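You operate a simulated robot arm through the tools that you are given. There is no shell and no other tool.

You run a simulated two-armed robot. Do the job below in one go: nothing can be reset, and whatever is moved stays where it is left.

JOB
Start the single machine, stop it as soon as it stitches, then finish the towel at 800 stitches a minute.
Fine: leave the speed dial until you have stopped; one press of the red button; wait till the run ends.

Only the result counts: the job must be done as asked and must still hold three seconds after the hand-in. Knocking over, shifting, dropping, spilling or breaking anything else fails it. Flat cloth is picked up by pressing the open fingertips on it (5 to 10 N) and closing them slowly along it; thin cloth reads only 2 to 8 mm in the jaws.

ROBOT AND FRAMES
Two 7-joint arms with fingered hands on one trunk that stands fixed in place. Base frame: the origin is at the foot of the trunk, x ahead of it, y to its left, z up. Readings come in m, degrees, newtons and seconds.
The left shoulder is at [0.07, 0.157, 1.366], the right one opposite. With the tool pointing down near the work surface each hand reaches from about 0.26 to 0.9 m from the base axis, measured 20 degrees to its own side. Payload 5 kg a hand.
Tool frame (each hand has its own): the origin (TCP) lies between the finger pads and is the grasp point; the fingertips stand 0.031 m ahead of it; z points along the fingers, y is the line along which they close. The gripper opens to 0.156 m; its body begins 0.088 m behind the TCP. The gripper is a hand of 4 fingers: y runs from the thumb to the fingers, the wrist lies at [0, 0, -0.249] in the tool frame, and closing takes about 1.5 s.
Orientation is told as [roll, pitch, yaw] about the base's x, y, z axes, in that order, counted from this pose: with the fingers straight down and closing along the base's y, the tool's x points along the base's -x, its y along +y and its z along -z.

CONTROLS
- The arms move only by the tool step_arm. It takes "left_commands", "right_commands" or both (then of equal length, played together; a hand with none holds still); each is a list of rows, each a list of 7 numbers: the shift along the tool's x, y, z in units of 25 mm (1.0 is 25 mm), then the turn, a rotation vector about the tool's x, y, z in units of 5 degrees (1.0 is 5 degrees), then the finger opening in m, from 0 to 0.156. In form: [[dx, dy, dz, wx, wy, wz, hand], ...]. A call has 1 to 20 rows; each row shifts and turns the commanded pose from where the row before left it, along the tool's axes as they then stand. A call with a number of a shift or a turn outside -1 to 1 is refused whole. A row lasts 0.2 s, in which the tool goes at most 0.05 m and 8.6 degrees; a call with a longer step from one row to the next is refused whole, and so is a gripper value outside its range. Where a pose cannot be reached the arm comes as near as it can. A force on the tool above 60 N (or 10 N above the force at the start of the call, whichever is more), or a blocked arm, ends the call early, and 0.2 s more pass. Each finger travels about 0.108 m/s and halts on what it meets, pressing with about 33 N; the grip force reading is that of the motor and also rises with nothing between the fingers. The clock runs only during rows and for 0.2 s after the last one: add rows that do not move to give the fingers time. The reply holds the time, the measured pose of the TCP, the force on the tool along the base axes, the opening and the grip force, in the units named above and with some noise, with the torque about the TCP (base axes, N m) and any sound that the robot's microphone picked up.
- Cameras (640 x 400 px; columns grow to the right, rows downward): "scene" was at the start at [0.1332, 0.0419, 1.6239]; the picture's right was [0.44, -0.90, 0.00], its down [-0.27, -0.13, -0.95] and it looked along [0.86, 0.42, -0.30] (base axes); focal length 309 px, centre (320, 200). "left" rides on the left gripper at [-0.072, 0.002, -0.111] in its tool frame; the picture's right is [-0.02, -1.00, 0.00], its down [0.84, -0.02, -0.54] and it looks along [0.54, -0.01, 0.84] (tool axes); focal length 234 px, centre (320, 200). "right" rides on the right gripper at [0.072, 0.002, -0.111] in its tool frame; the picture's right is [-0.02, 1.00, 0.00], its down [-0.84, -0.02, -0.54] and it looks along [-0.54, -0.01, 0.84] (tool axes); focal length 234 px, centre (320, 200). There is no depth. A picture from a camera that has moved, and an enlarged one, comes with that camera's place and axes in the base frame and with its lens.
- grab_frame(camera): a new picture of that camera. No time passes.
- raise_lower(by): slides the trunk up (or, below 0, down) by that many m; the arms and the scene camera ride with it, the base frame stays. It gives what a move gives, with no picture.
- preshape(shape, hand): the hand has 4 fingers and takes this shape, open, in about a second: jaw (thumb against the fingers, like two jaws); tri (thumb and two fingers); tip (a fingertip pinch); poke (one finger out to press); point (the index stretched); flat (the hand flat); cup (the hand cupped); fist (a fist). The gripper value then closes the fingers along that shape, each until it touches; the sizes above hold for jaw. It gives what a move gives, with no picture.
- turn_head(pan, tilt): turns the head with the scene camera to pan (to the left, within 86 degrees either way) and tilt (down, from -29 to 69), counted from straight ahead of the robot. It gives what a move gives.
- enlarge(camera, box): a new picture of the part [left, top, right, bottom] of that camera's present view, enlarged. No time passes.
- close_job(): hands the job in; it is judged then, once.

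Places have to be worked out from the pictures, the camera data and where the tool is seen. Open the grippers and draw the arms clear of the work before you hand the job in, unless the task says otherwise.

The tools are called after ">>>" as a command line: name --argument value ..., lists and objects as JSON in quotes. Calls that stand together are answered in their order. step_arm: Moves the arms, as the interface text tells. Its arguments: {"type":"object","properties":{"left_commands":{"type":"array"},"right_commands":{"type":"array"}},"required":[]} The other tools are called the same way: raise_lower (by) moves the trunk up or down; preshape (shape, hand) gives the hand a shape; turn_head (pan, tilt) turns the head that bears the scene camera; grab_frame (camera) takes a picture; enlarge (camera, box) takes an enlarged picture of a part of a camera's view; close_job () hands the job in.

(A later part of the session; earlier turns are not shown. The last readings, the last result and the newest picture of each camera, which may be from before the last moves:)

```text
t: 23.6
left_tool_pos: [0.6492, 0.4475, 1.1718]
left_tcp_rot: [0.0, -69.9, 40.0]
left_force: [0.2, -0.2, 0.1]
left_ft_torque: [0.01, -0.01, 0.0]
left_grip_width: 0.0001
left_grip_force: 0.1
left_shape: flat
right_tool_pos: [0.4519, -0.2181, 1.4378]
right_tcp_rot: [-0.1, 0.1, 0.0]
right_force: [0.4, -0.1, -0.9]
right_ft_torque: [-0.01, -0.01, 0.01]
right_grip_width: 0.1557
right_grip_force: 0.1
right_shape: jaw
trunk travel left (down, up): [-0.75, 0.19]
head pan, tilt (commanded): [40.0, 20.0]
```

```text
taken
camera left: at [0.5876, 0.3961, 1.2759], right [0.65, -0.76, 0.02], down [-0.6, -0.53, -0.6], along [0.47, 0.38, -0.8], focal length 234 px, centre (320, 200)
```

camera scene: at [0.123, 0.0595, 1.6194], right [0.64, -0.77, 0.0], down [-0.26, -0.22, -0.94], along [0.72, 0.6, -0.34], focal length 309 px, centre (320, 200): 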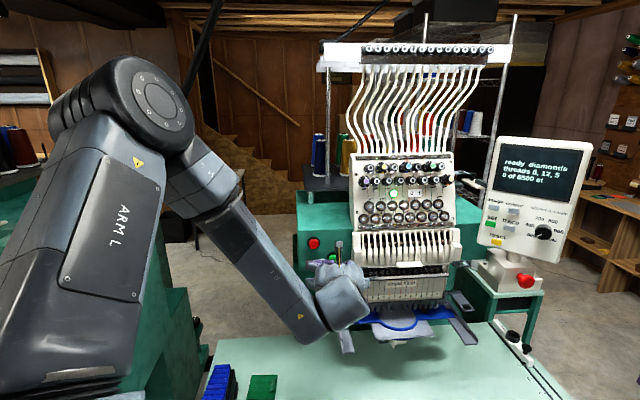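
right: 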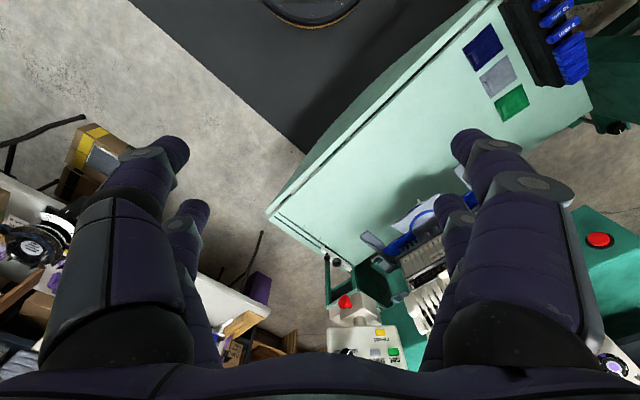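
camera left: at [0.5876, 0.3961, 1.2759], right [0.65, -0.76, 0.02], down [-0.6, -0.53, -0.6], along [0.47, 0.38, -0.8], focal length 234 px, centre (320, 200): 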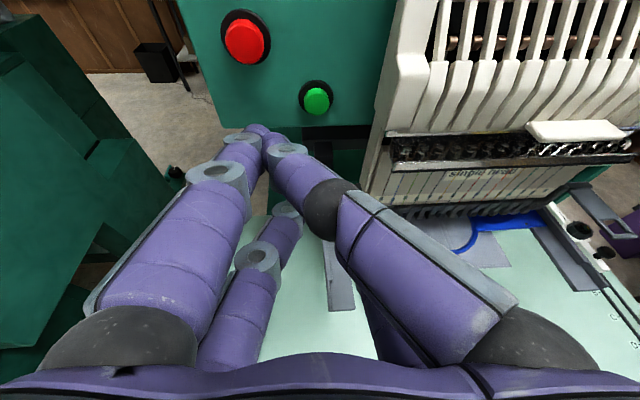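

"Flat" gives a slim profile: the upper finger's tip protrudes about 3 cm past the thumb and it is the hand's leftmost feature, so it clears both the head block and the red button. I keep it, reduce yaw to 25 degrees and go to a standoff in front of green.

>>> step_arm --left_commands '[[0, 0, 0, 0.9397, 0, 0.342, 0], [0, 0, 0, 0.9397, 0, 0.342, 0], [0, 0, 0, 0.9397, 0, 0.342, 0]]'

>>> grab_frame --camera "left"

>>> enlarge --camera "scene" --box '[260, 200, 420, 310]'

```text
t: 24.4
left_tool_pos: [0.649, 0.4468, 1.1692]
left_tcp_rot: [-0.1, -69.9, 25.0]
left_force: [-0.5, -0.1, -0.3]
left_ft_torque: [0.02, -0.02, 0.01]
left_grip_width: 0.0
left_grip_force: 0.0
left_shape: flat
right_tool_pos: [0.4507, -0.2187, 1.4383]
right_tcp_rot: [0.0, -0.1, 0.0]
right_force: [-0.5, 0.5, -0.5]
right_ft_torque: [-0.03, 0.01, -0.01]
right_grip_width: 0.1562
right_grip_force: 0.0
right_shape: jaw
trunk travel left (down, up): [-0.75, 0.19]
head pan, tilt (commanded): [40.0, 20.0]
```

```text
taken
camera left: at [0.5767, 0.4135, 1.2746], right [0.43, -0.9, 0.02], down [-0.72, -0.36, -0.6], along [0.55, 0.24, -0.8], focal length 234 px, centre (320, 200)
```

left: 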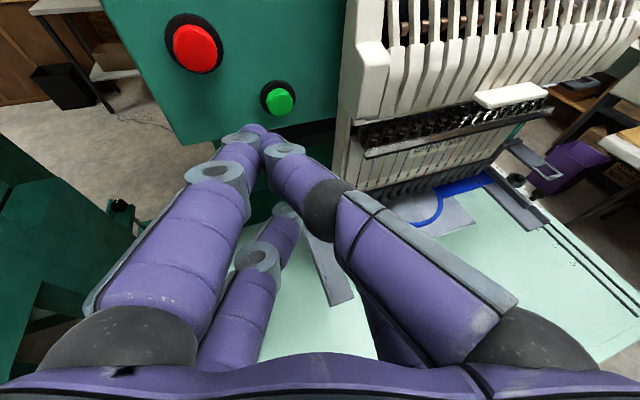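

```text
3.64 times, centred on (340, 255) of scene
camera zoom: at [0.1204, 0.0608, 1.6195], right [0.64, -0.77, 0.0], down [-0.26, -0.22, -0.94], along [0.72, 0.6, -0.34], focal length 1124 px, centre (247, 0)
```

zoom: 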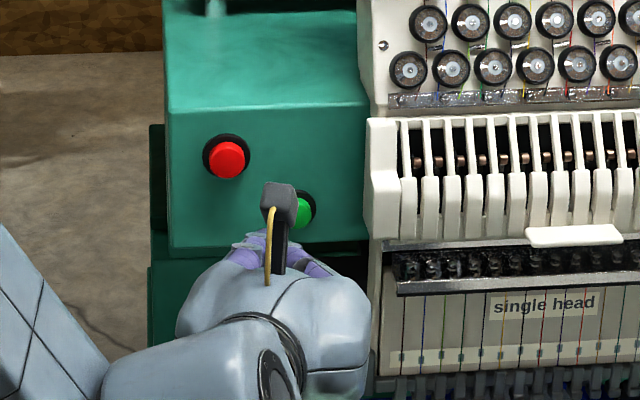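

I zoom tightly on the fingertip from both cameras to fix its place in the tool frame.

>>> enlarge --camera "left" --box '[216, 90, 312, 150]'

>>> enlarge --camera "scene" --box '[300, 235, 364, 275]'

```text
6.67 times, centred on (264, 120) of left
camera zoom: at [0.5767, 0.4135, 1.2746], right [0.43, -0.9, 0.02], down [-0.72, -0.36, -0.6], along [0.55, 0.24, -0.8], focal length 1561 px, centre (693, 733)
```

zoom: 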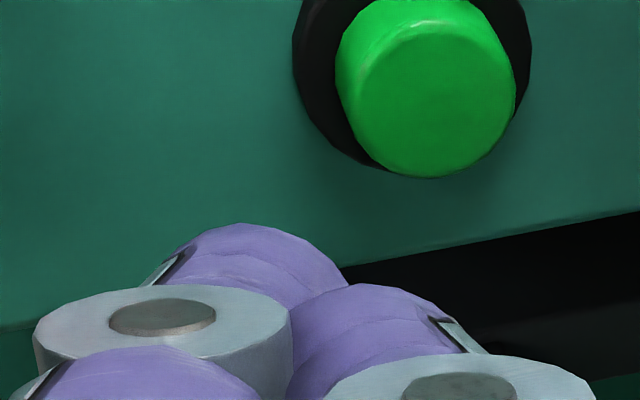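

```text
10.00 times, centred on (332, 255) of scene
camera zoom: at [0.1204, 0.0608, 1.6195], right [0.64, -0.77, 0.0], down [-0.26, -0.22, -0.94], along [0.72, 0.6, -0.34], focal length 3092 px, centre (200, -350)
```

zoom: 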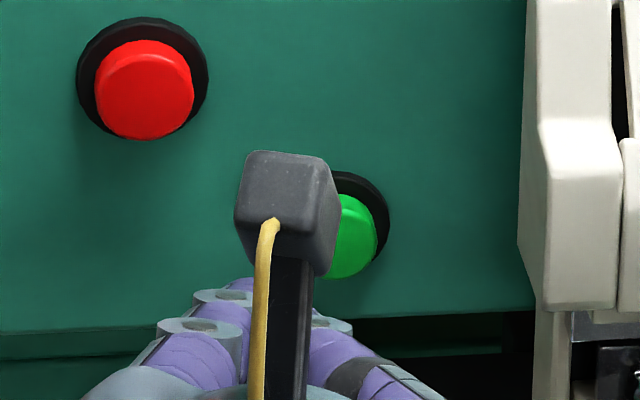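

The finger's end sits roughly at tool offset [-0.03, 0.04, 0.036]. I move to about 2 cm short of the green cap and check alignment in the left camera (the cap should lie just beyond the fingertip).

>>> step_arm --left_commands '[[0.08, -0.165, 0.839, 0, 0, 0, 0], [0.08, -0.165, 0.839, 0, 0, 0, 0], [0.08, -0.165, 0.839, 0, 0, 0, 0]]'

>>> grab_frame --camera "left"

>>> enlarge --camera "left" --box '[216, 90, 312, 150]'

>>> enlarge --camera "scene" --box '[290, 215, 402, 285]'

```text
t: 25.2
left_tool_pos: [0.7073, 0.4608, 1.141]
left_tcp_rot: [0.0, -70.0, 25.1]
left_force: [0.2, -0.4, 0.2]
left_ft_torque: [-0.03, 0.0, -0.02]
left_grip_width: 0.0002
left_grip_force: 0.1
left_shape: flat
right_tool_pos: [0.4514, -0.217, 1.4375]
right_tcp_rot: [0.0, 0.1, 0.0]
right_force: [0.7, -0.1, -0.3]
right_ft_torque: [0.02, 0.02, -0.03]
right_grip_width: 0.156
right_grip_force: 0.0
right_shape: jaw
trunk travel left (down, up): [-0.75, 0.19]
head pan, tilt (commanded): [40.0, 20.0]
```

```text
taken
camera left: at [0.6348, 0.4272, 1.2464], right [0.43, -0.9, 0.02], down [-0.72, -0.36, -0.6], along [0.55, 0.24, -0.8], focal length 234 px, centre (320, 200)
```

left: 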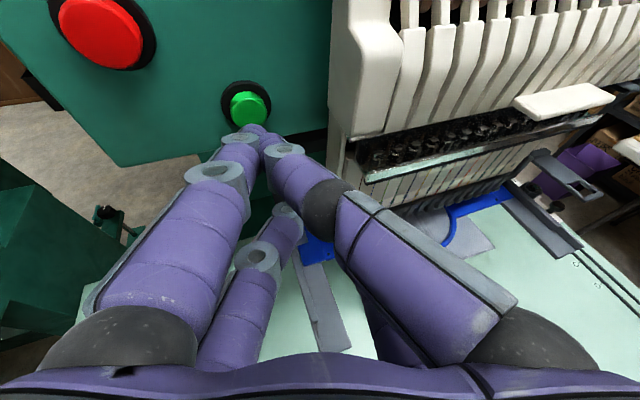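

```text
6.67 times, centred on (264, 120) of left
camera zoom: at [0.6348, 0.4272, 1.2464], right [0.43, -0.9, 0.02], down [-0.72, -0.36, -0.6], along [0.55, 0.24, -0.8], focal length 1561 px, centre (693, 733)
```

zoom: 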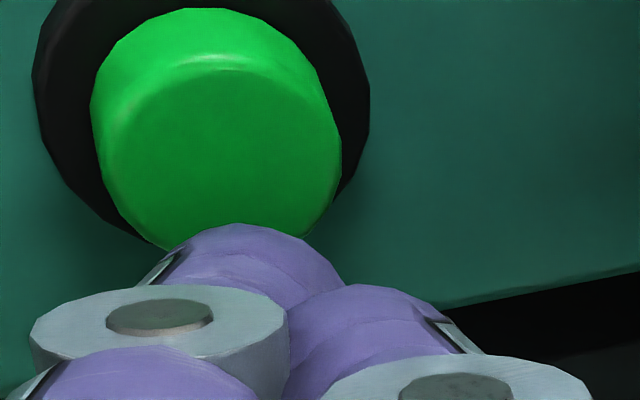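

```text
5.71 times, centred on (346, 250) of scene
camera zoom: at [0.1217, 0.0602, 1.6195], right [0.64, -0.77, 0.0], down [-0.26, -0.22, -0.94], along [0.72, 0.6, -0.34], focal length 1767 px, centre (171, -86)
```

zoom: 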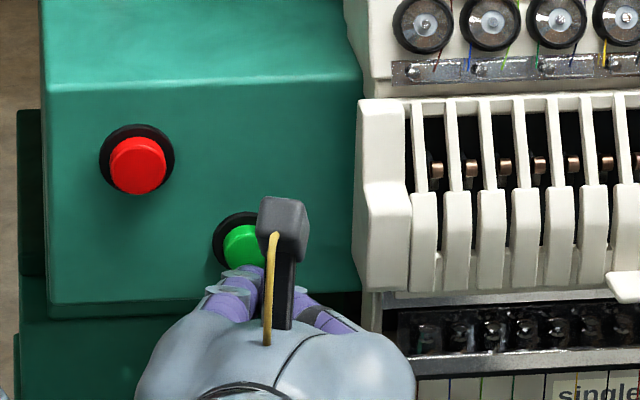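

The cap and fingertip line up (about 2 mm off, corrected now). I advance 15 mm to near contact and check forces.

>>> step_arm --left_commands '[[-0.119, 0.212, 0.3275, 0, 0, 0, 0], [-0.0643, 0.0684, 0.1766, 0, 0, 0, 0]]'

>>> enlarge --camera "left" --box '[200, 80, 328, 160]'

>>> enlarge --camera "scene" --box '[290, 215, 402, 285]'

```text
t: 25.8
left_tool_pos: [0.7161, 0.4708, 1.1418]
left_tcp_rot: [0.1, -70.0, 24.9]
left_force: [-3.9, -1.8, -1.0]
left_ft_torque: [0.0, -0.01, 0.25]
left_grip_width: 0.0003
left_grip_force: 0.1
left_shape: flat
right_tool_pos: [0.451, -0.219, 1.4377]
right_tcp_rot: [0.0, -0.1, -0.1]
right_force: [-0.2, 0.1, -0.1]
right_ft_torque: [0.01, -0.01, 0.01]
right_grip_width: 0.1559
right_grip_force: 0.0
right_shape: jaw
trunk travel left (down, up): [-0.75, 0.19]
head pan, tilt (commanded): [40.0, 20.0]
heard: click
```

```text
5.00 times, centred on (264, 120) of left
camera zoom: at [0.6422, 0.4385, 1.2468], right [0.43, -0.9, 0.02], down [-0.72, -0.36, -0.6], along [0.55, 0.24, -0.8], focal length 1171 px, centre (600, 600)
```

zoom: 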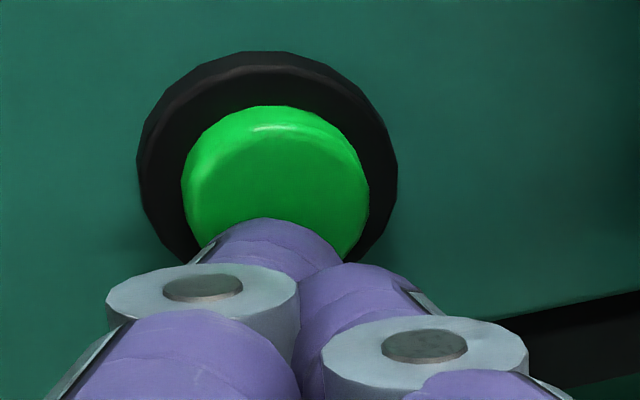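

```text
5.71 times, centred on (346, 250) of scene
camera zoom: at [0.1201, 0.0593, 1.6196], right [0.64, -0.77, 0.0], down [-0.26, -0.22, -0.94], along [0.72, 0.6, -0.34], focal length 1767 px, centre (171, -86)
```

zoom: 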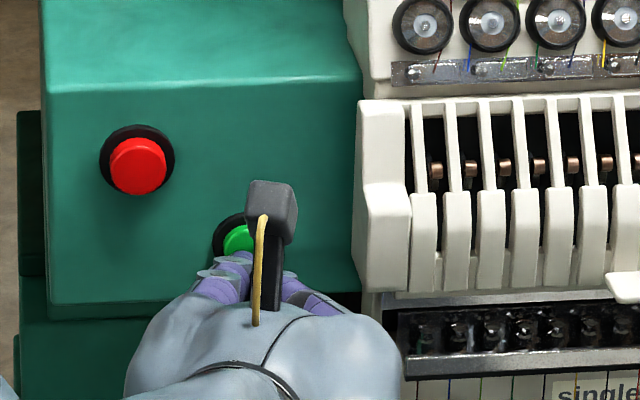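

A click was heard: green has been pressed (contact came earlier than expected). I check the screen at once.

>>> enlarge --camera "scene" --box '[480, 130, 600, 205]'

>>> enlarge --camera "scene" --box '[340, 150, 480, 240]'

```text
5.33 times, centred on (540, 168) of scene
camera zoom: at [0.1201, 0.0593, 1.6196], right [0.64, -0.77, 0.0], down [-0.26, -0.22, -0.94], along [0.72, 0.6, -0.34], focal length 1649 px, centre (-853, 373)
```

zoom: 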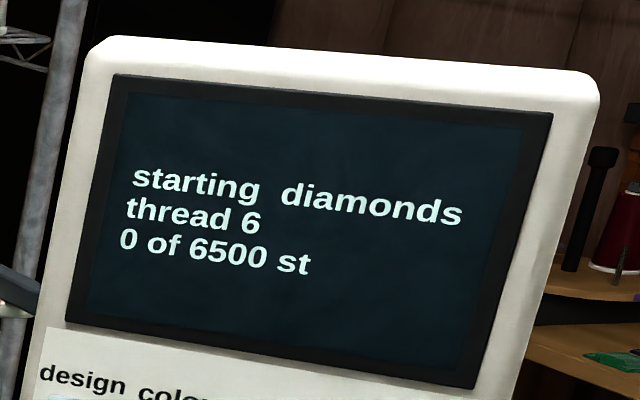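

```text
4.44 times, centred on (410, 195) of scene
camera zoom: at [0.1201, 0.0593, 1.6196], right [0.64, -0.77, 0.0], down [-0.26, -0.22, -0.94], along [0.72, 0.6, -0.34], focal length 1374 px, centre (-80, 222)
```

zoom: 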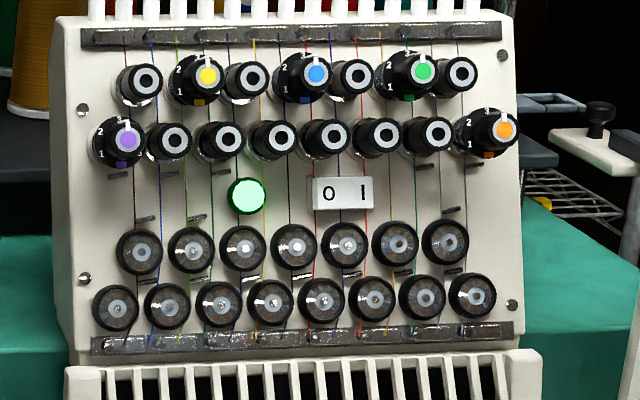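

The screen says "starting, thread 6, 0 of 6500". I retract 2 cm and shift to hover about 1 cm in front of the red button, then check the screen again.

>>> step_arm --left_commands '[[0.257, -0.274, -0.7064, 0, 0, 0, 0], [-0.842, 0.99, -0.756, 0, 0, 0, 0], [-0.842, 0.99, -0.756, 0, 0, 0, 0]]'

>>> enlarge --camera "scene" --box '[480, 130, 600, 205]'

>>> grab_frame --camera "left"

>>> enlarge --camera "scene" --box '[290, 215, 402, 285]'

```text
t: 26.6
left_tool_pos: [0.6601, 0.4937, 1.1956]
left_tcp_rot: [-0.2, -70.1, 25.1]
left_force: [-0.5, -0.1, -0.6]
left_ft_torque: [-0.01, 0.0, -0.01]
left_grip_width: 0.0002
left_grip_force: 0.2
left_shape: flat
right_tool_pos: [0.4473, -0.2185, 1.4381]
right_tcp_rot: [-0.1, 0.0, 0.1]
right_force: [-0.4, 0.3, -0.1]
right_ft_torque: [-0.01, -0.05, 0.0]
right_grip_width: 0.1563
right_grip_force: 0.0
right_shape: jaw
trunk travel left (down, up): [-0.75, 0.19]
head pan, tilt (commanded): [40.0, 20.0]
```

```text
5.33 times, centred on (540, 168) of scene
camera zoom: at [0.1179, 0.0606, 1.6197], right [0.64, -0.77, 0.0], down [-0.26, -0.22, -0.94], along [0.72, 0.6, -0.34], focal length 1649 px, centre (-853, 373)
```

zoom: 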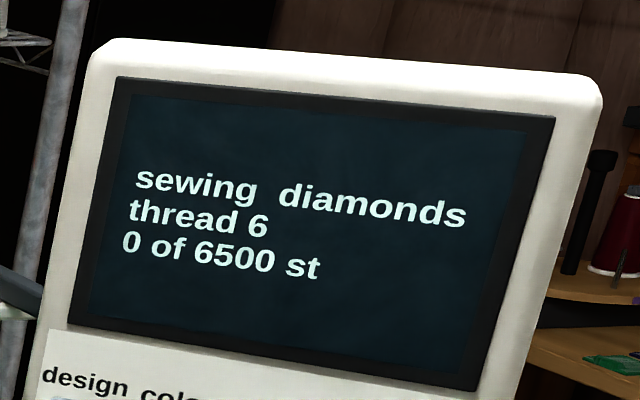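

```text
taken
camera left: at [0.5872, 0.4614, 1.2991], right [0.43, -0.9, 0.02], down [-0.71, -0.36, -0.6], along [0.55, 0.24, -0.8], focal length 234 px, centre (320, 200)
```

left: 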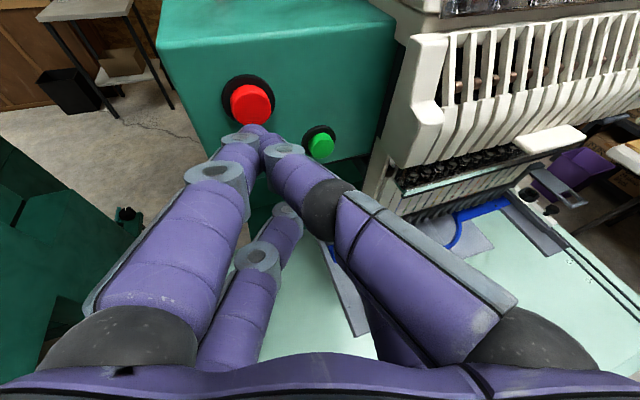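

```text
5.71 times, centred on (346, 250) of scene
camera zoom: at [0.1179, 0.0606, 1.6197], right [0.64, -0.77, 0.0], down [-0.26, -0.22, -0.94], along [0.72, 0.6, -0.34], focal length 1767 px, centre (171, -86)
```

zoom: 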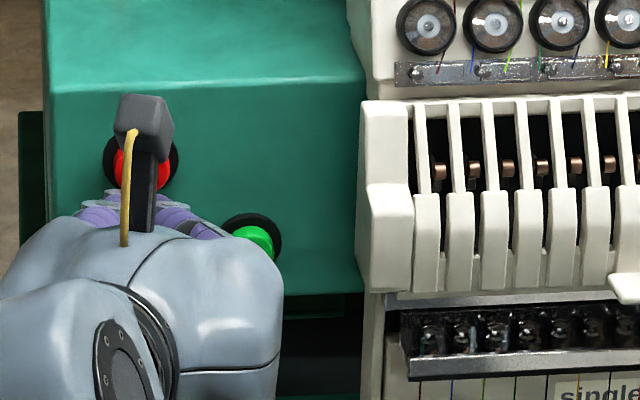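

Already "sewing", count still 0. I close to a few mm from the red cap in one short row and read the counter once more.

>>> step_arm --left_commands '[[-0.28, 0.155, 0.43, 0, 0, 0, 0]]'

>>> enlarge --camera "scene" --box '[480, 130, 600, 205]'

>>> enlarge --camera "left" --box '[200, 80, 328, 160]'

```text
t: 27.0
left_tool_pos: [0.6709, 0.5023, 1.1976]
left_tcp_rot: [0.0, -70.0, 25.0]
left_force: [-0.1, 0.4, 0.8]
left_ft_torque: [-0.01, -0.03, -0.03]
left_grip_width: 0.0001
left_grip_force: 0.1
left_shape: flat
right_tool_pos: [0.4516, -0.2181, 1.438]
right_tcp_rot: [0.0, 0.0, 0.0]
right_force: [0.9, 0.3, -0.2]
right_ft_torque: [0.0, 0.03, 0.02]
right_grip_width: 0.1559
right_grip_force: 0.1
right_shape: jaw
trunk travel left (down, up): [-0.75, 0.19]
head pan, tilt (commanded): [40.0, 20.0]
```

```text
5.33 times, centred on (540, 168) of scene
camera zoom: at [0.1215, 0.0605, 1.6195], right [0.64, -0.77, 0.0], down [-0.26, -0.22, -0.94], along [0.72, 0.6, -0.34], focal length 1649 px, centre (-853, 373)
```

zoom: 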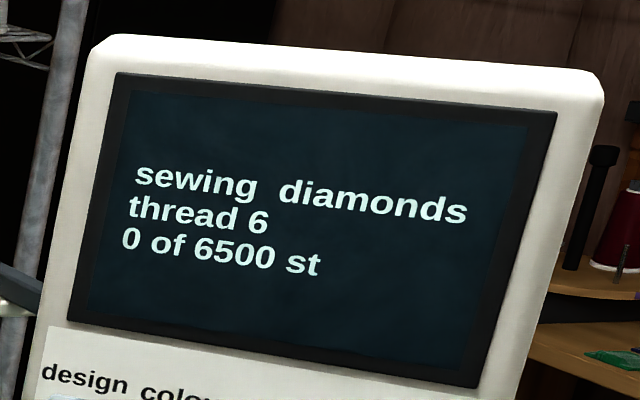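

```text
5.00 times, centred on (264, 120) of left
camera zoom: at [0.5996, 0.4699, 1.3016], right [0.43, -0.9, 0.02], down [-0.72, -0.36, -0.6], along [0.55, 0.24, -0.8], focal length 1171 px, centre (600, 600)
```

zoom: 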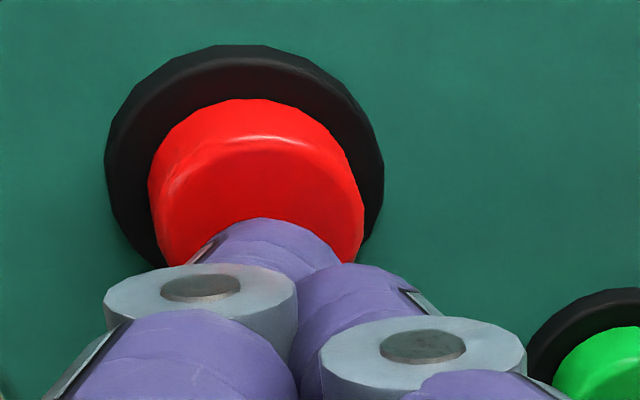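

The counter still shows 0; I hold one row to see it move before pressing.

>>> step_arm --left_commands '[[0, 0, 0, 0, 0, 0, 0]]'

>>> enlarge --camera "scene" --box '[480, 130, 600, 205]'

>>> enlarge --camera "scene" --box '[330, 260, 490, 360]'

```text
t: 27.4
left_tool_pos: [0.6722, 0.502, 1.1978]
left_tcp_rot: [0.1, -70.1, 24.9]
left_force: [0.2, -0.1, -0.8]
left_ft_torque: [0.01, 0.0, -0.02]
left_grip_width: 0.0001
left_grip_force: 0.0
left_shape: flat
right_tool_pos: [0.452, -0.2194, 1.4378]
right_tcp_rot: [0.0, 0.1, -0.1]
right_force: [-0.3, -0.4, -0.2]
right_ft_torque: [-0.03, 0.03, -0.02]
right_grip_width: 0.1558
right_grip_force: 0.1
right_shape: jaw
trunk travel left (down, up): [-0.75, 0.19]
head pan, tilt (commanded): [40.0, 20.0]
```

```text
5.33 times, centred on (540, 168) of scene
camera zoom: at [0.1215, 0.0597, 1.6195], right [0.64, -0.77, 0.0], down [-0.26, -0.22, -0.94], along [0.72, 0.6, -0.34], focal length 1649 px, centre (-853, 373)
```

zoom: 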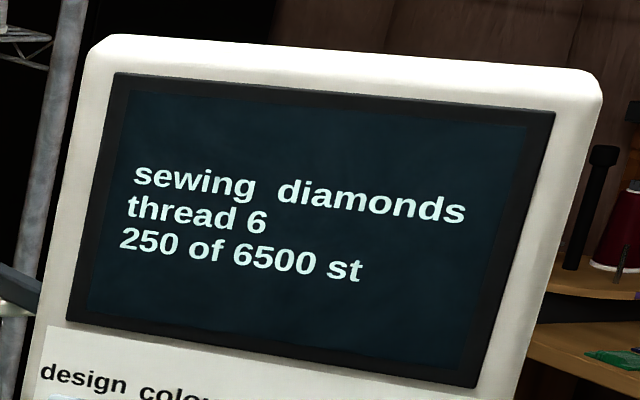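

```text
4.00 times, centred on (410, 310) of scene
camera zoom: at [0.1215, 0.0597, 1.6195], right [0.64, -0.77, 0.0], down [-0.26, -0.22, -0.94], along [0.72, 0.6, -0.34], focal length 1237 px, centre (-40, -240)
```

zoom: 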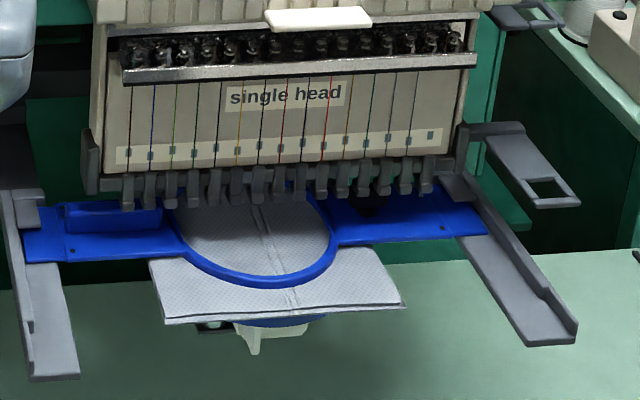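

It stitches now (250 of 6500). I press red: about 9 mm forward along the button's axis.

>>> step_arm --left_commands '[[-0.0643, 0.0684, 0.1766, 0, 0, 0, 0], [-0.0514, 0.0547, 0.1413, 0, 0, 0, 0]]'

>>> enlarge --camera "scene" --box '[480, 130, 600, 205]'

```text
t: 28.0
left_tool_pos: [0.6771, 0.5089, 1.198]
left_tcp_rot: [0.0, -70.0, 24.9]
left_force: [-4.6, -2.2, 0.4]
left_ft_torque: [0.0, -0.08, 0.27]
left_grip_width: 0.0001
left_grip_force: 0.1
left_shape: flat
right_tool_pos: [0.4511, -0.2183, 1.4376]
right_tcp_rot: [0.1, -0.1, 0.0]
right_force: [0.4, -0.1, 0.5]
right_ft_torque: [0.03, 0.01, 0.02]
right_grip_width: 0.1556
right_grip_force: 0.0
right_shape: jaw
trunk travel left (down, up): [-0.75, 0.19]
head pan, tilt (commanded): [40.0, 20.0]
heard: click
```

```text
5.33 times, centred on (540, 168) of scene
camera zoom: at [0.1203, 0.0593, 1.6196], right [0.64, -0.77, 0.0], down [-0.26, -0.22, -0.94], along [0.72, 0.6, -0.34], focal length 1649 px, centre (-853, 373)
```

zoom: 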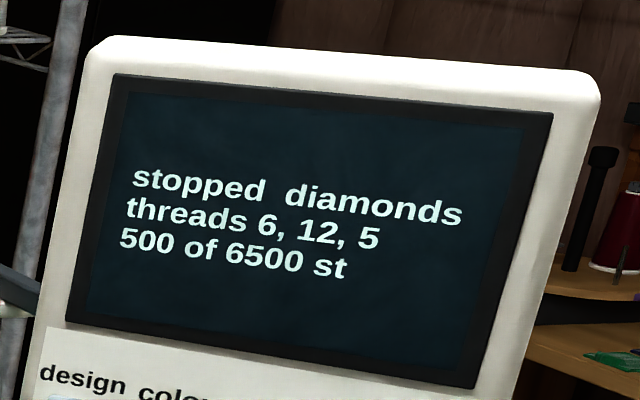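

Click heard and the screen reads "stopped, 500 of 6500". I retract the left hand 6 cm straight back, away from both buttons.

>>> step_arm --left_commands '[[0.257, -0.274, -0.7064, 0, 0, 0, 0], [0.257, -0.274, -0.7064, 0, 0, 0, 0], [0.257, -0.274, -0.7064, 0, 0, 0, 0]]'

>>> turn_head --pan 10 --tilt 20

>>> grab_frame --camera "scene"

>>> grab_frame --camera "left"

```text
t: 28.8
left_tool_pos: [0.6354, 0.4659, 1.1995]
left_tcp_rot: [0.0, -70.2, 25.0]
left_force: [0.1, -0.2, 0.5]
left_ft_torque: [-0.02, 0.02, 0.03]
left_grip_width: 0.0
left_grip_force: 0.0
left_shape: flat
right_tool_pos: [0.4507, -0.2182, 1.4373]
right_tcp_rot: [0.0, 0.1, 0.0]
right_force: [-0.5, -0.2, 0.2]
right_ft_torque: [-0.02, -0.03, -0.01]
right_grip_width: 0.1561
right_grip_force: 0.0
right_shape: jaw
trunk travel left (down, up): [-0.75, 0.19]
head pan, tilt (commanded): [40.0, 20.0]
```

```text
t: 29.7
left_tool_pos: [0.6365, 0.4659, 1.1978]
left_tcp_rot: [0.0, -70.1, 25.0]
left_force: [0.3, 0.0, 0.1]
left_ft_torque: [0.0, 0.0, -0.01]
left_grip_width: 0.0
left_grip_force: 0.1
left_shape: flat
right_tool_pos: [0.4515, -0.2184, 1.4396]
right_tcp_rot: [0.0, 0.0, -0.1]
right_force: [0.0, -0.2, 0.0]
right_ft_torque: [0.01, -0.01, -0.04]
right_grip_width: 0.1556
right_grip_force: 0.0
right_shape: jaw
trunk travel left (down, up): [-0.75, 0.19]
head pan, tilt (commanded): [10.0, 20.0]
```

```text
taken
camera scene: at [0.1412, 0.0167, 1.6195], right [0.17, -0.98, 0.0], down [-0.34, -0.06, -0.94], along [0.93, 0.16, -0.34], focal length 309 px, centre (320, 200)
```

scene: 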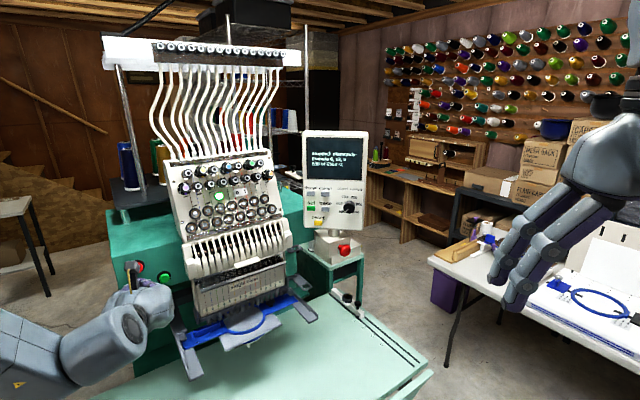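

```text
taken
camera left: at [0.5638, 0.4337, 1.3028], right [0.43, -0.9, 0.02], down [-0.72, -0.36, -0.6], along [0.55, 0.24, -0.8], focal length 234 px, centre (320, 200)
```

left: 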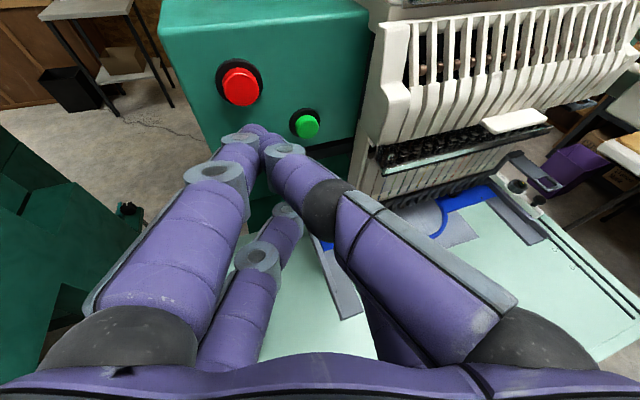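

Now the dial. I zoom in on the panel to find the dial's place, the panel's direction and the pointer marks.

>>> enlarge --camera "scene" --box '[290, 120, 386, 180]'

>>> enlarge --camera "scene" --box '[290, 175, 386, 235]'

>>> enlarge --camera "scene" --box '[328, 185, 376, 215]'

>>> enlarge --camera "scene" --box '[260, 120, 420, 270]'

```text
6.67 times, centred on (338, 150) of scene
camera zoom: at [0.1412, 0.0167, 1.6195], right [0.17, -0.98, 0.0], down [-0.34, -0.06, -0.94], along [0.93, 0.16, -0.34], focal length 2061 px, centre (200, 533)
```

zoom: 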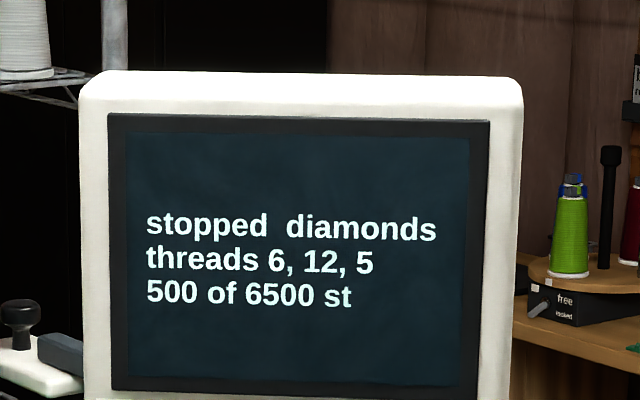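

```text
6.67 times, centred on (338, 205) of scene
camera zoom: at [0.1412, 0.0167, 1.6195], right [0.17, -0.98, 0.0], down [-0.34, -0.06, -0.94], along [0.93, 0.16, -0.34], focal length 2061 px, centre (200, 167)
```

zoom: 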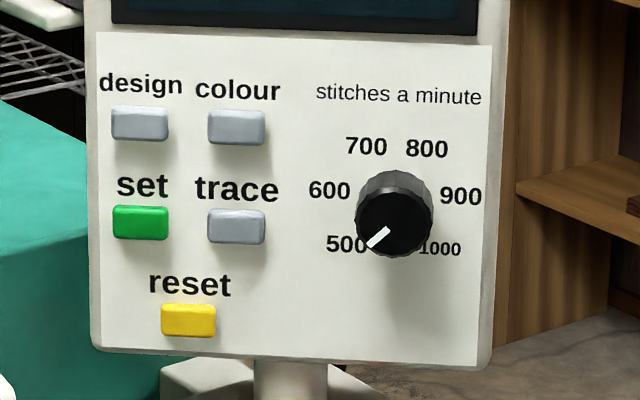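

```text
13.33 times, centred on (352, 200) of scene
camera zoom: at [0.1412, 0.0167, 1.6195], right [0.17, -0.98, 0.0], down [-0.34, -0.06, -0.94], along [0.93, 0.16, -0.34], focal length 4122 px, centre (-107, 200)
```

zoom: 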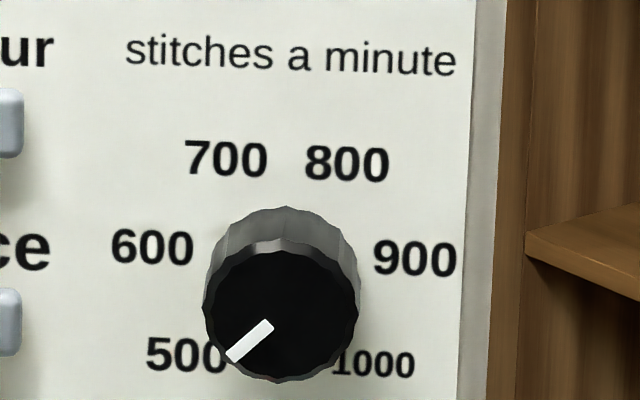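

```text
2.67 times, centred on (340, 195) of scene
camera zoom: at [0.1412, 0.0167, 1.6195], right [0.17, -0.98, 0.0], down [-0.34, -0.06, -0.94], along [0.93, 0.16, -0.34], focal length 824 px, centre (267, 213)
```

zoom: 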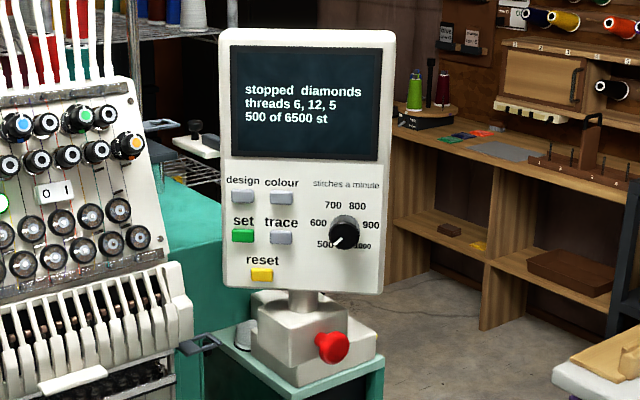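

The marks are 54 degrees apart (500 at lower left, 800 at upper right), so the dial needs a 162 degree clockwise turn; the knob is about 32 mm wide. I test in free air how the right hand's fingers close, to choose a shape for gripping it.

>>> preshape --shape "tip" --hand "right"

>>> step_arm --right_commands '[[0, 0, 0, 0, 0, 0, 0.03], [0, 0, 0, 0, 0, 0, 0.03], [0, 0, 0, 0, 0, 0, 0.03], [0, 0, 0, 0, 0, 0, 0.03], [0, 0, 0, 0, 0, 0, 0.03], [0, 0, 0, 0, 0, 0, 0.03], [0, 0, 0, 0, 0, 0, 0.03]]'

>>> grab_frame --camera "right"

>>> preshape --shape "tri" --hand "right"

>>> grab_frame --camera "right"

>>> step_arm --right_commands '[[0, 0, 0, 0, 0, 0, 0.03], [0, 0, 0, 0, 0, 0, 0.03], [0, 0, 0, 0, 0, 0, 0.03], [0, 0, 0, 0, 0, 0, 0.03], [0, 0, 0, 0, 0, 0, 0.03], [0, 0, 0, 0, 0, 0, 0.03], [0, 0, 0, 0, 0, 0, 0.03]]'

>>> grab_frame --camera "right"

```text
t: 30.6
left_tool_pos: [0.6354, 0.4667, 1.1977]
left_tcp_rot: [0.0, -70.0, 25.0]
left_force: [0.4, -0.2, 0.4]
left_ft_torque: [0.02, 0.02, -0.01]
left_grip_width: 0.0
left_grip_force: 0.2
left_shape: flat
right_tool_pos: [0.4505, -0.2177, 1.4386]
right_tcp_rot: [0.0, 0.0, 0.0]
right_force: [-0.9, 0.5, -0.8]
right_ft_torque: [-0.01, 0.0, 0.03]
right_grip_width: 0.1558
right_grip_force: 0.1
right_shape: tip
trunk travel left (down, up): [-0.75, 0.19]
head pan, tilt (commanded): [10.0, 20.0]
```

```text
t: 32.2
left_tool_pos: [0.6357, 0.4667, 1.1985]
left_tcp_rot: [-0.1, -70.0, 25.0]
left_force: [0.6, 0.3, 0.7]
left_ft_torque: [0.05, 0.01, -0.01]
left_grip_width: 0.0
left_grip_force: 0.0
left_shape: flat
right_tool_pos: [0.4518, -0.2191, 1.4375]
right_tcp_rot: [0.0, 0.1, 0.0]
right_force: [0.4, 0.6, 0.7]
right_ft_torque: [0.03, 0.0, 0.0]
right_grip_width: 0.0302
right_grip_force: 0.2
right_shape: tip
trunk travel left (down, up): [-0.75, 0.19]
head pan, tilt (commanded): [10.0, 20.0]
```

```text
taken
camera right: at [0.379, -0.2165, 1.5488], right [0.02, 1.0, 0.0], down [0.84, -0.02, 0.54], along [0.54, -0.01, -0.84], focal length 234 px, centre (320, 200)
```

right: 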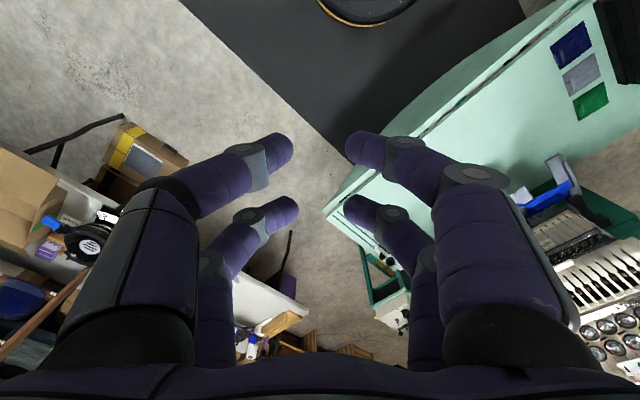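

```text
t: 33.1
left_tool_pos: [0.6355, 0.4672, 1.198]
left_tcp_rot: [0.0, -70.1, 25.0]
left_force: [-0.7, -1.0, 0.7]
left_ft_torque: [0.0, 0.0, 0.0]
left_grip_width: 0.0001
left_grip_force: 0.1
left_shape: flat
right_tool_pos: [0.4511, -0.2183, 1.4388]
right_tcp_rot: [0.0, 0.1, 0.0]
right_force: [-0.7, 0.7, -0.2]
right_ft_torque: [0.01, 0.0, 0.0]
right_grip_width: 0.1559
right_grip_force: 0.0
right_shape: tri
trunk travel left (down, up): [-0.75, 0.19]
head pan, tilt (commanded): [10.0, 20.0]
```

```text
taken
camera right: at [0.379, -0.2165, 1.5488], right [0.02, 1.0, 0.0], down [0.84, -0.02, 0.54], along [0.54, -0.01, -0.84], focal length 234 px, centre (320, 200)
```

right: 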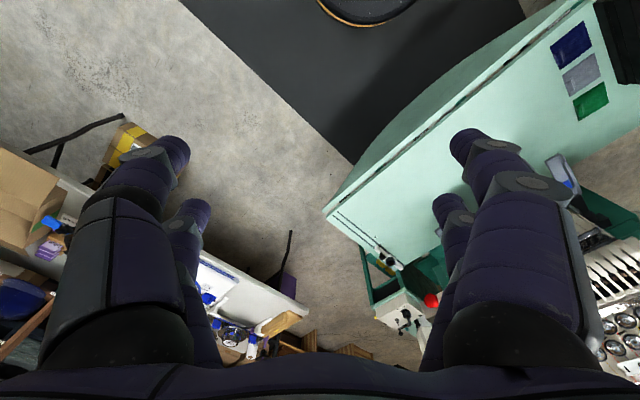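

```text
t: 34.7
left_tool_pos: [0.6356, 0.4666, 1.1988]
left_tcp_rot: [0.1, -70.0, 25.0]
left_force: [-0.2, -0.8, -0.1]
left_ft_torque: [-0.01, -0.02, -0.02]
left_grip_width: 0.0004
left_grip_force: 0.1
left_shape: flat
right_tool_pos: [0.4503, -0.2179, 1.4368]
right_tcp_rot: [0.0, 0.0, 0.0]
right_force: [0.1, 0.5, 1.0]
right_ft_torque: [0.01, 0.0, 0.02]
right_grip_width: 0.0303
right_grip_force: 0.1
right_shape: tri
trunk travel left (down, up): [-0.75, 0.19]
head pan, tilt (commanded): [10.0, 20.0]
```

```text
taken
camera right: at [0.379, -0.2165, 1.5488], right [0.02, 1.0, 0.0], down [0.84, -0.02, 0.54], along [0.54, -0.01, -0.84], focal length 234 px, centre (320, 200)
```

right: 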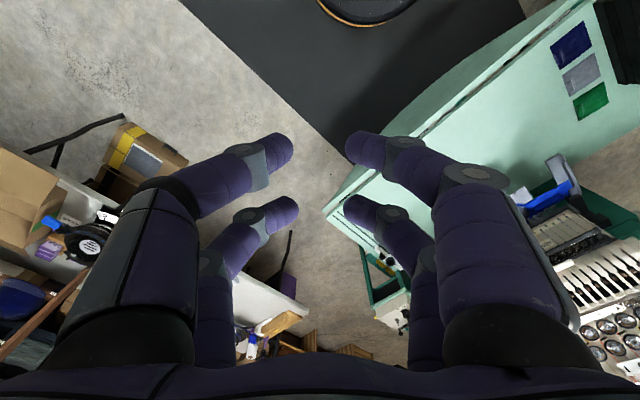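

The grasp shapes close all four fingers in two pairs about 4 cm apart, so a 35 mm knob will nestle between the four tips. The panel faces me nearly squarely (tilted back about 5 degrees) with the knob front near [0.99, 0.08, 1.28]; I set the right hand to jaw and move it forward in open air.

>>> preshape --shape "jaw" --hand "right"

>>> step_arm --right_commands '[[-0.897, 0.56, 0.26, 0, 0, 0, 0.06], [-0.897, 0.56, 0.26, 0, 0, 0, 0.06], [-0.897, 0.56, 0.26, 0, 0, 0, 0.06], [-0.897, 0.56, 0.26, 0, 0, 0, 0.06], [-0.897, 0.56, 0.26, 0, 0, 0, 0.06], [-0.897, 0.56, 0.26, 0, 0, 0, 0.06], [-0.897, 0.56, 0.26, 0, 0, 0, 0.06], [-0.897, 0.56, 0.26, 0, 0, 0, 0.06], [-0.897, 0.56, 0.26, 0, 0, 0, 0.06], [-0.897, 0.56, 0.26, 0, 0, 0, 0.06], [-0.897, 0.56, 0.26, 0, 0, 0, 0.06], [-0.897, 0.56, 0.26, 0, 0, 0, 0.06]]'

>>> grab_frame --camera "scene"

```text
t: 35.6
left_tool_pos: [0.6361, 0.4671, 1.1982]
left_tcp_rot: [0.0, -70.0, 25.0]
left_force: [0.5, 0.4, 0.5]
left_ft_torque: [0.02, -0.04, 0.0]
left_grip_width: 0.0002
left_grip_force: 0.1
left_shape: flat
right_tool_pos: [0.4518, -0.219, 1.4385]
right_tcp_rot: [0.0, 0.0, -0.1]
right_force: [0.0, 0.4, -0.1]
right_ft_torque: [-0.02, -0.03, 0.01]
right_grip_width: 0.1558
right_grip_force: 0.1
right_shape: jaw
trunk travel left (down, up): [-0.75, 0.19]
head pan, tilt (commanded): [10.0, 20.0]
```

```text
t: 38.2
left_tool_pos: [0.6372, 0.4674, 1.1966]
left_tcp_rot: [-0.1, -69.8, 25.0]
left_force: [0.4, -0.3, -0.3]
left_ft_torque: [-0.02, -0.01, -0.02]
left_grip_width: 0.0
left_grip_force: 0.1
left_shape: flat
right_tool_pos: [0.7214, -0.0513, 1.358]
right_tcp_rot: [-0.1, 0.1, 0.0]
right_force: [0.4, 0.4, 0.2]
right_ft_torque: [-0.01, 0.03, 0.01]
right_grip_width: 0.0606
right_grip_force: 0.1
right_shape: jaw
trunk travel left (down, up): [-0.75, 0.19]
head pan, tilt (commanded): [10.0, 20.0]
```

```text
taken
camera scene: at [0.1427, 0.0183, 1.6194], right [0.17, -0.98, 0.0], down [-0.34, -0.06, -0.94], along [0.93, 0.16, -0.34], focal length 309 px, centre (320, 200)
```

scene: 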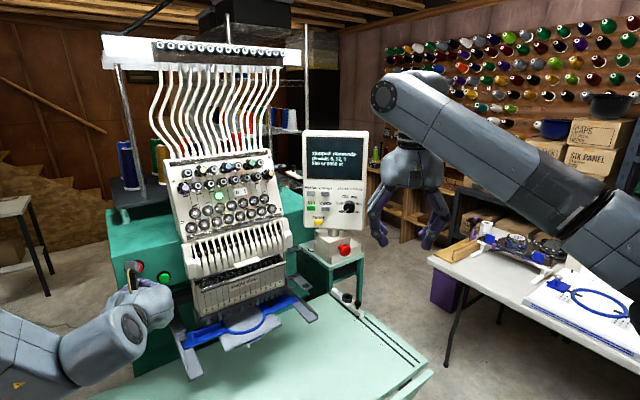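

Clear so far. I now pitch the right hand forward 85 degrees in place (fingers ahead, 5 degrees down, to match the panel's tilt).

>>> step_arm --right_commands '[[0, 0, 0, 0, -1, 0, 0.06], [0, 0, 0, 0, -1, 0, 0.06], [0, 0, 0, 0, -1, 0, 0.06], [0, 0, 0, 0, -1, 0, 0.06], [0, 0, 0, 0, -1, 0, 0.06], [0, 0, 0, 0, -1, 0, 0.06], [0, 0, 0, 0, -1, 0, 0.06], [0, 0, 0, 0, -1, 0, 0.06], [0, 0, 0, 0, -1, 0, 0.06], [0, 0, 0, 0, -1, 0, 0.06], [0, 0, 0, 0, -1, 0, 0.06], [0, 0, 0, 0, -1, 0, 0.06], [0, 0, 0, 0, -1, 0, 0.06], [0, 0, 0, 0, -1, 0, 0.06], [0, 0, 0, 0, -1, 0, 0.06], [0, 0, 0, 0, -1, 0, 0.06], [0, 0, 0, 0, -1, 0, 0.06]]'

>>> grab_frame --camera "scene"

>>> grab_frame --camera "right"

```text
t: 41.8
left_tool_pos: [0.6351, 0.4661, 1.197]
left_tcp_rot: [0.0, -70.0, 25.0]
left_force: [0.1, -0.4, 0.0]
left_ft_torque: [-0.02, 0.0, 0.0]
left_grip_width: 0.0001
left_grip_force: 0.1
left_shape: flat
right_tool_pos: [0.719, -0.0513, 1.3599]
right_tcp_rot: [0.0, -85.1, 0.1]
right_force: [-0.2, 0.4, 0.6]
right_ft_torque: [0.0, -0.02, 0.03]
right_grip_width: 0.0604
right_grip_force: 0.1
right_shape: jaw
trunk travel left (down, up): [-0.75, 0.19]
head pan, tilt (commanded): [10.0, 20.0]
```

```text
taken
camera scene: at [0.1413, 0.0163, 1.6196], right [0.17, -0.98, 0.0], down [-0.34, -0.06, -0.94], along [0.93, 0.16, -0.34], focal length 309 px, centre (320, 200)
```

scene: 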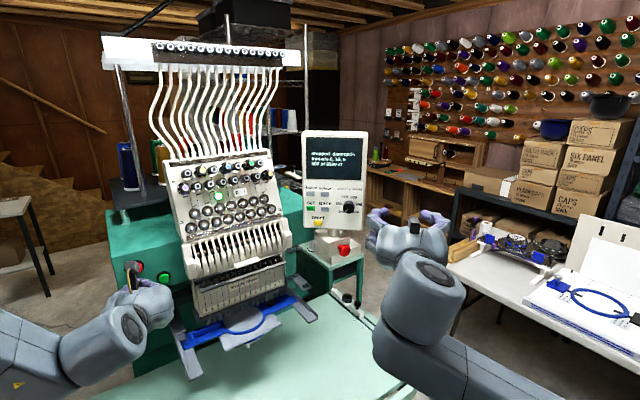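

```text
taken
camera right: at [0.6027, -0.0498, 1.2974], right [0.0, 1.0, 0.02], down [-0.47, -0.02, 0.88], along [0.88, -0.01, 0.47], focal length 234 px, centre (320, 200)
```

right: 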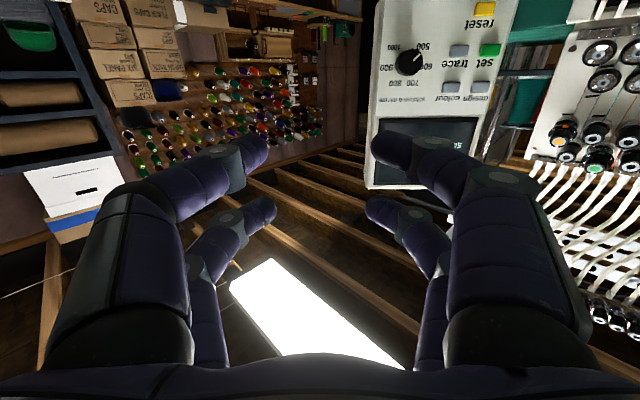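

The right camera (below the hand, picture upside down) also places the knob front near [1.00, 0.08, 1.28]. I zoom in there to measure the knob and panel better.

>>> enlarge --camera "right" --box '[370, 0, 530, 100]'

>>> enlarge --camera "right" --box '[384, 40, 448, 80]'

```text
4.00 times, centred on (450, 50) of right
camera zoom: at [0.6027, -0.0498, 1.2974], right [0.0, 1.0, 0.02], down [-0.47, -0.02, 0.88], along [0.88, -0.01, 0.47], focal length 937 px, centre (-200, 800)
```

zoom: 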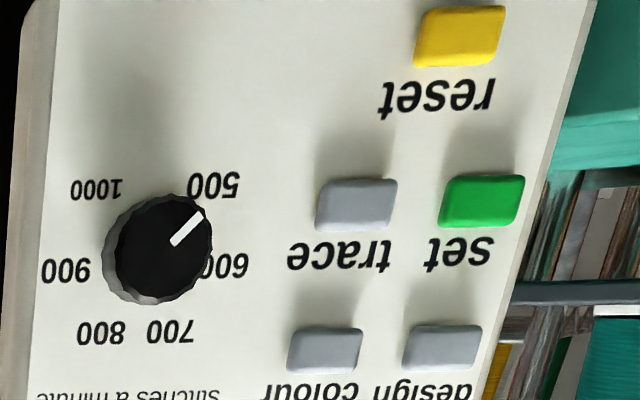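

```text
10.00 times, centred on (416, 60) of right
camera zoom: at [0.6027, -0.0498, 1.2974], right [0.0, 1.0, 0.02], down [-0.47, -0.02, 0.88], along [0.88, -0.01, 0.47], focal length 2342 px, centre (-640, 1600)
```

zoom: 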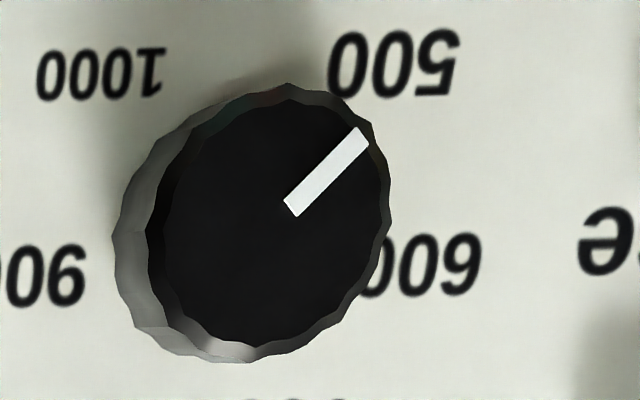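

Refined: knob front near [0.984, 0.079, 1.284], panel surface behind it near x = 1.011. I bring the right hand to a standoff about 5 cm in front of the knob, on its axis.

>>> step_arm --right_commands '[[0.265, 0.66, 0.931, 0, 0, 0, 0.06], [0.265, 0.66, 0.931, 0, 0, 0, 0.06], [0.265, 0.66, 0.931, 0, 0, 0, 0.06], [0.265, 0.66, 0.931, 0, 0, 0, 0.06], [0.265, 0.66, 0.931, 0, 0, 0, 0.06], [0.265, 0.66, 0.931, 0, 0, 0, 0.06], [0.265, 0.66, 0.931, 0, 0, 0, 0.06], [0.265, 0.66, 0.931, 0, 0, 0, 0.06]]'

>>> grab_frame --camera "right"

>>> enlarge --camera "scene" --box '[260, 120, 420, 270]'

```text
t: 43.6
left_tool_pos: [0.6367, 0.4679, 1.1963]
left_tcp_rot: [0.0, -69.9, 25.1]
left_force: [-0.5, 0.2, 0.6]
left_ft_torque: [-0.08, 0.04, 0.02]
left_grip_width: 0.0
left_grip_force: 0.0
left_shape: flat
right_tool_pos: [0.901, 0.0805, 1.2901]
right_tcp_rot: [-0.9, -84.9, 0.8]
right_force: [0.0, -0.3, -0.1]
right_ft_torque: [0.02, -0.01, 0.02]
right_grip_width: 0.0604
right_grip_force: 0.1
right_shape: jaw
trunk travel left (down, up): [-0.75, 0.19]
head pan, tilt (commanded): [10.0, 20.0]
```

```text
taken
camera right: at [0.7837, 0.0813, 1.2277], right [0.0, 1.0, 0.02], down [-0.47, -0.02, 0.88], along [0.88, -0.01, 0.47], focal length 234 px, centre (320, 200)
```

right: 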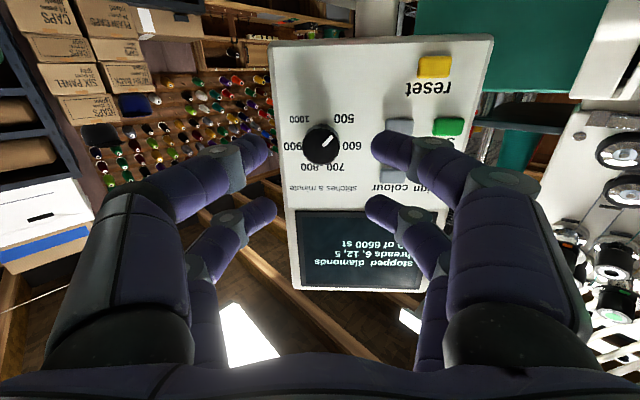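

```text
2.67 times, centred on (340, 195) of scene
camera zoom: at [0.1422, 0.0181, 1.6194], right [0.17, -0.98, 0.0], down [-0.34, -0.06, -0.94], along [0.93, 0.16, -0.34], focal length 824 px, centre (267, 213)
```

zoom: 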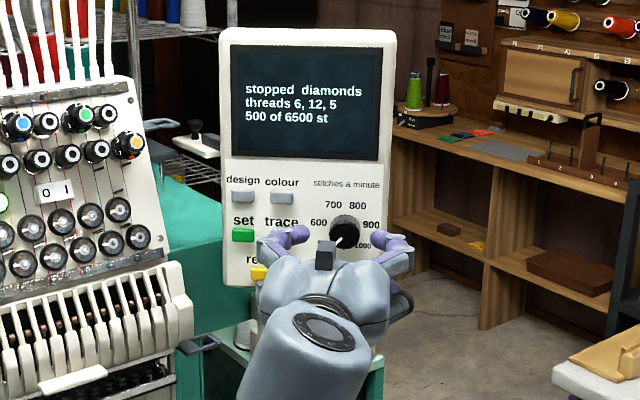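

I zoom in on the knob from this new position to fix its centre and depth.

>>> enlarge --camera "right" --box '[280, 110, 376, 170]'

>>> enlarge --camera "scene" --box '[328, 185, 376, 215]'

```text
6.67 times, centred on (328, 140) of right
camera zoom: at [0.7837, 0.0813, 1.2277], right [0.0, 1.0, 0.02], down [-0.47, -0.02, 0.88], along [0.88, -0.01, 0.47], focal length 1561 px, centre (267, 600)
```

zoom: 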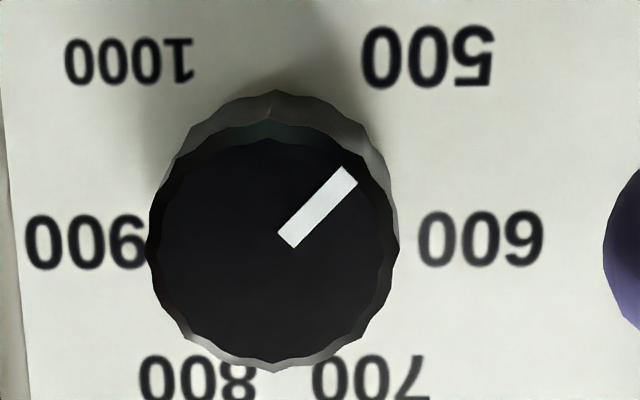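

```text
13.33 times, centred on (352, 200) of scene
camera zoom: at [0.1422, 0.0181, 1.6194], right [0.17, -0.98, 0.0], down [-0.34, -0.06, -0.94], along [0.93, 0.16, -0.34], focal length 4122 px, centre (-107, 200)
```

zoom: 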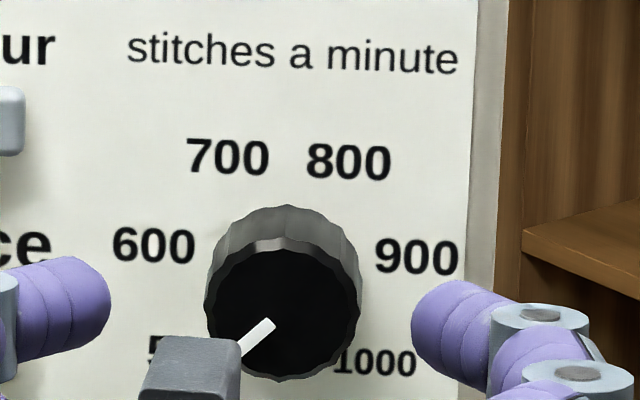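

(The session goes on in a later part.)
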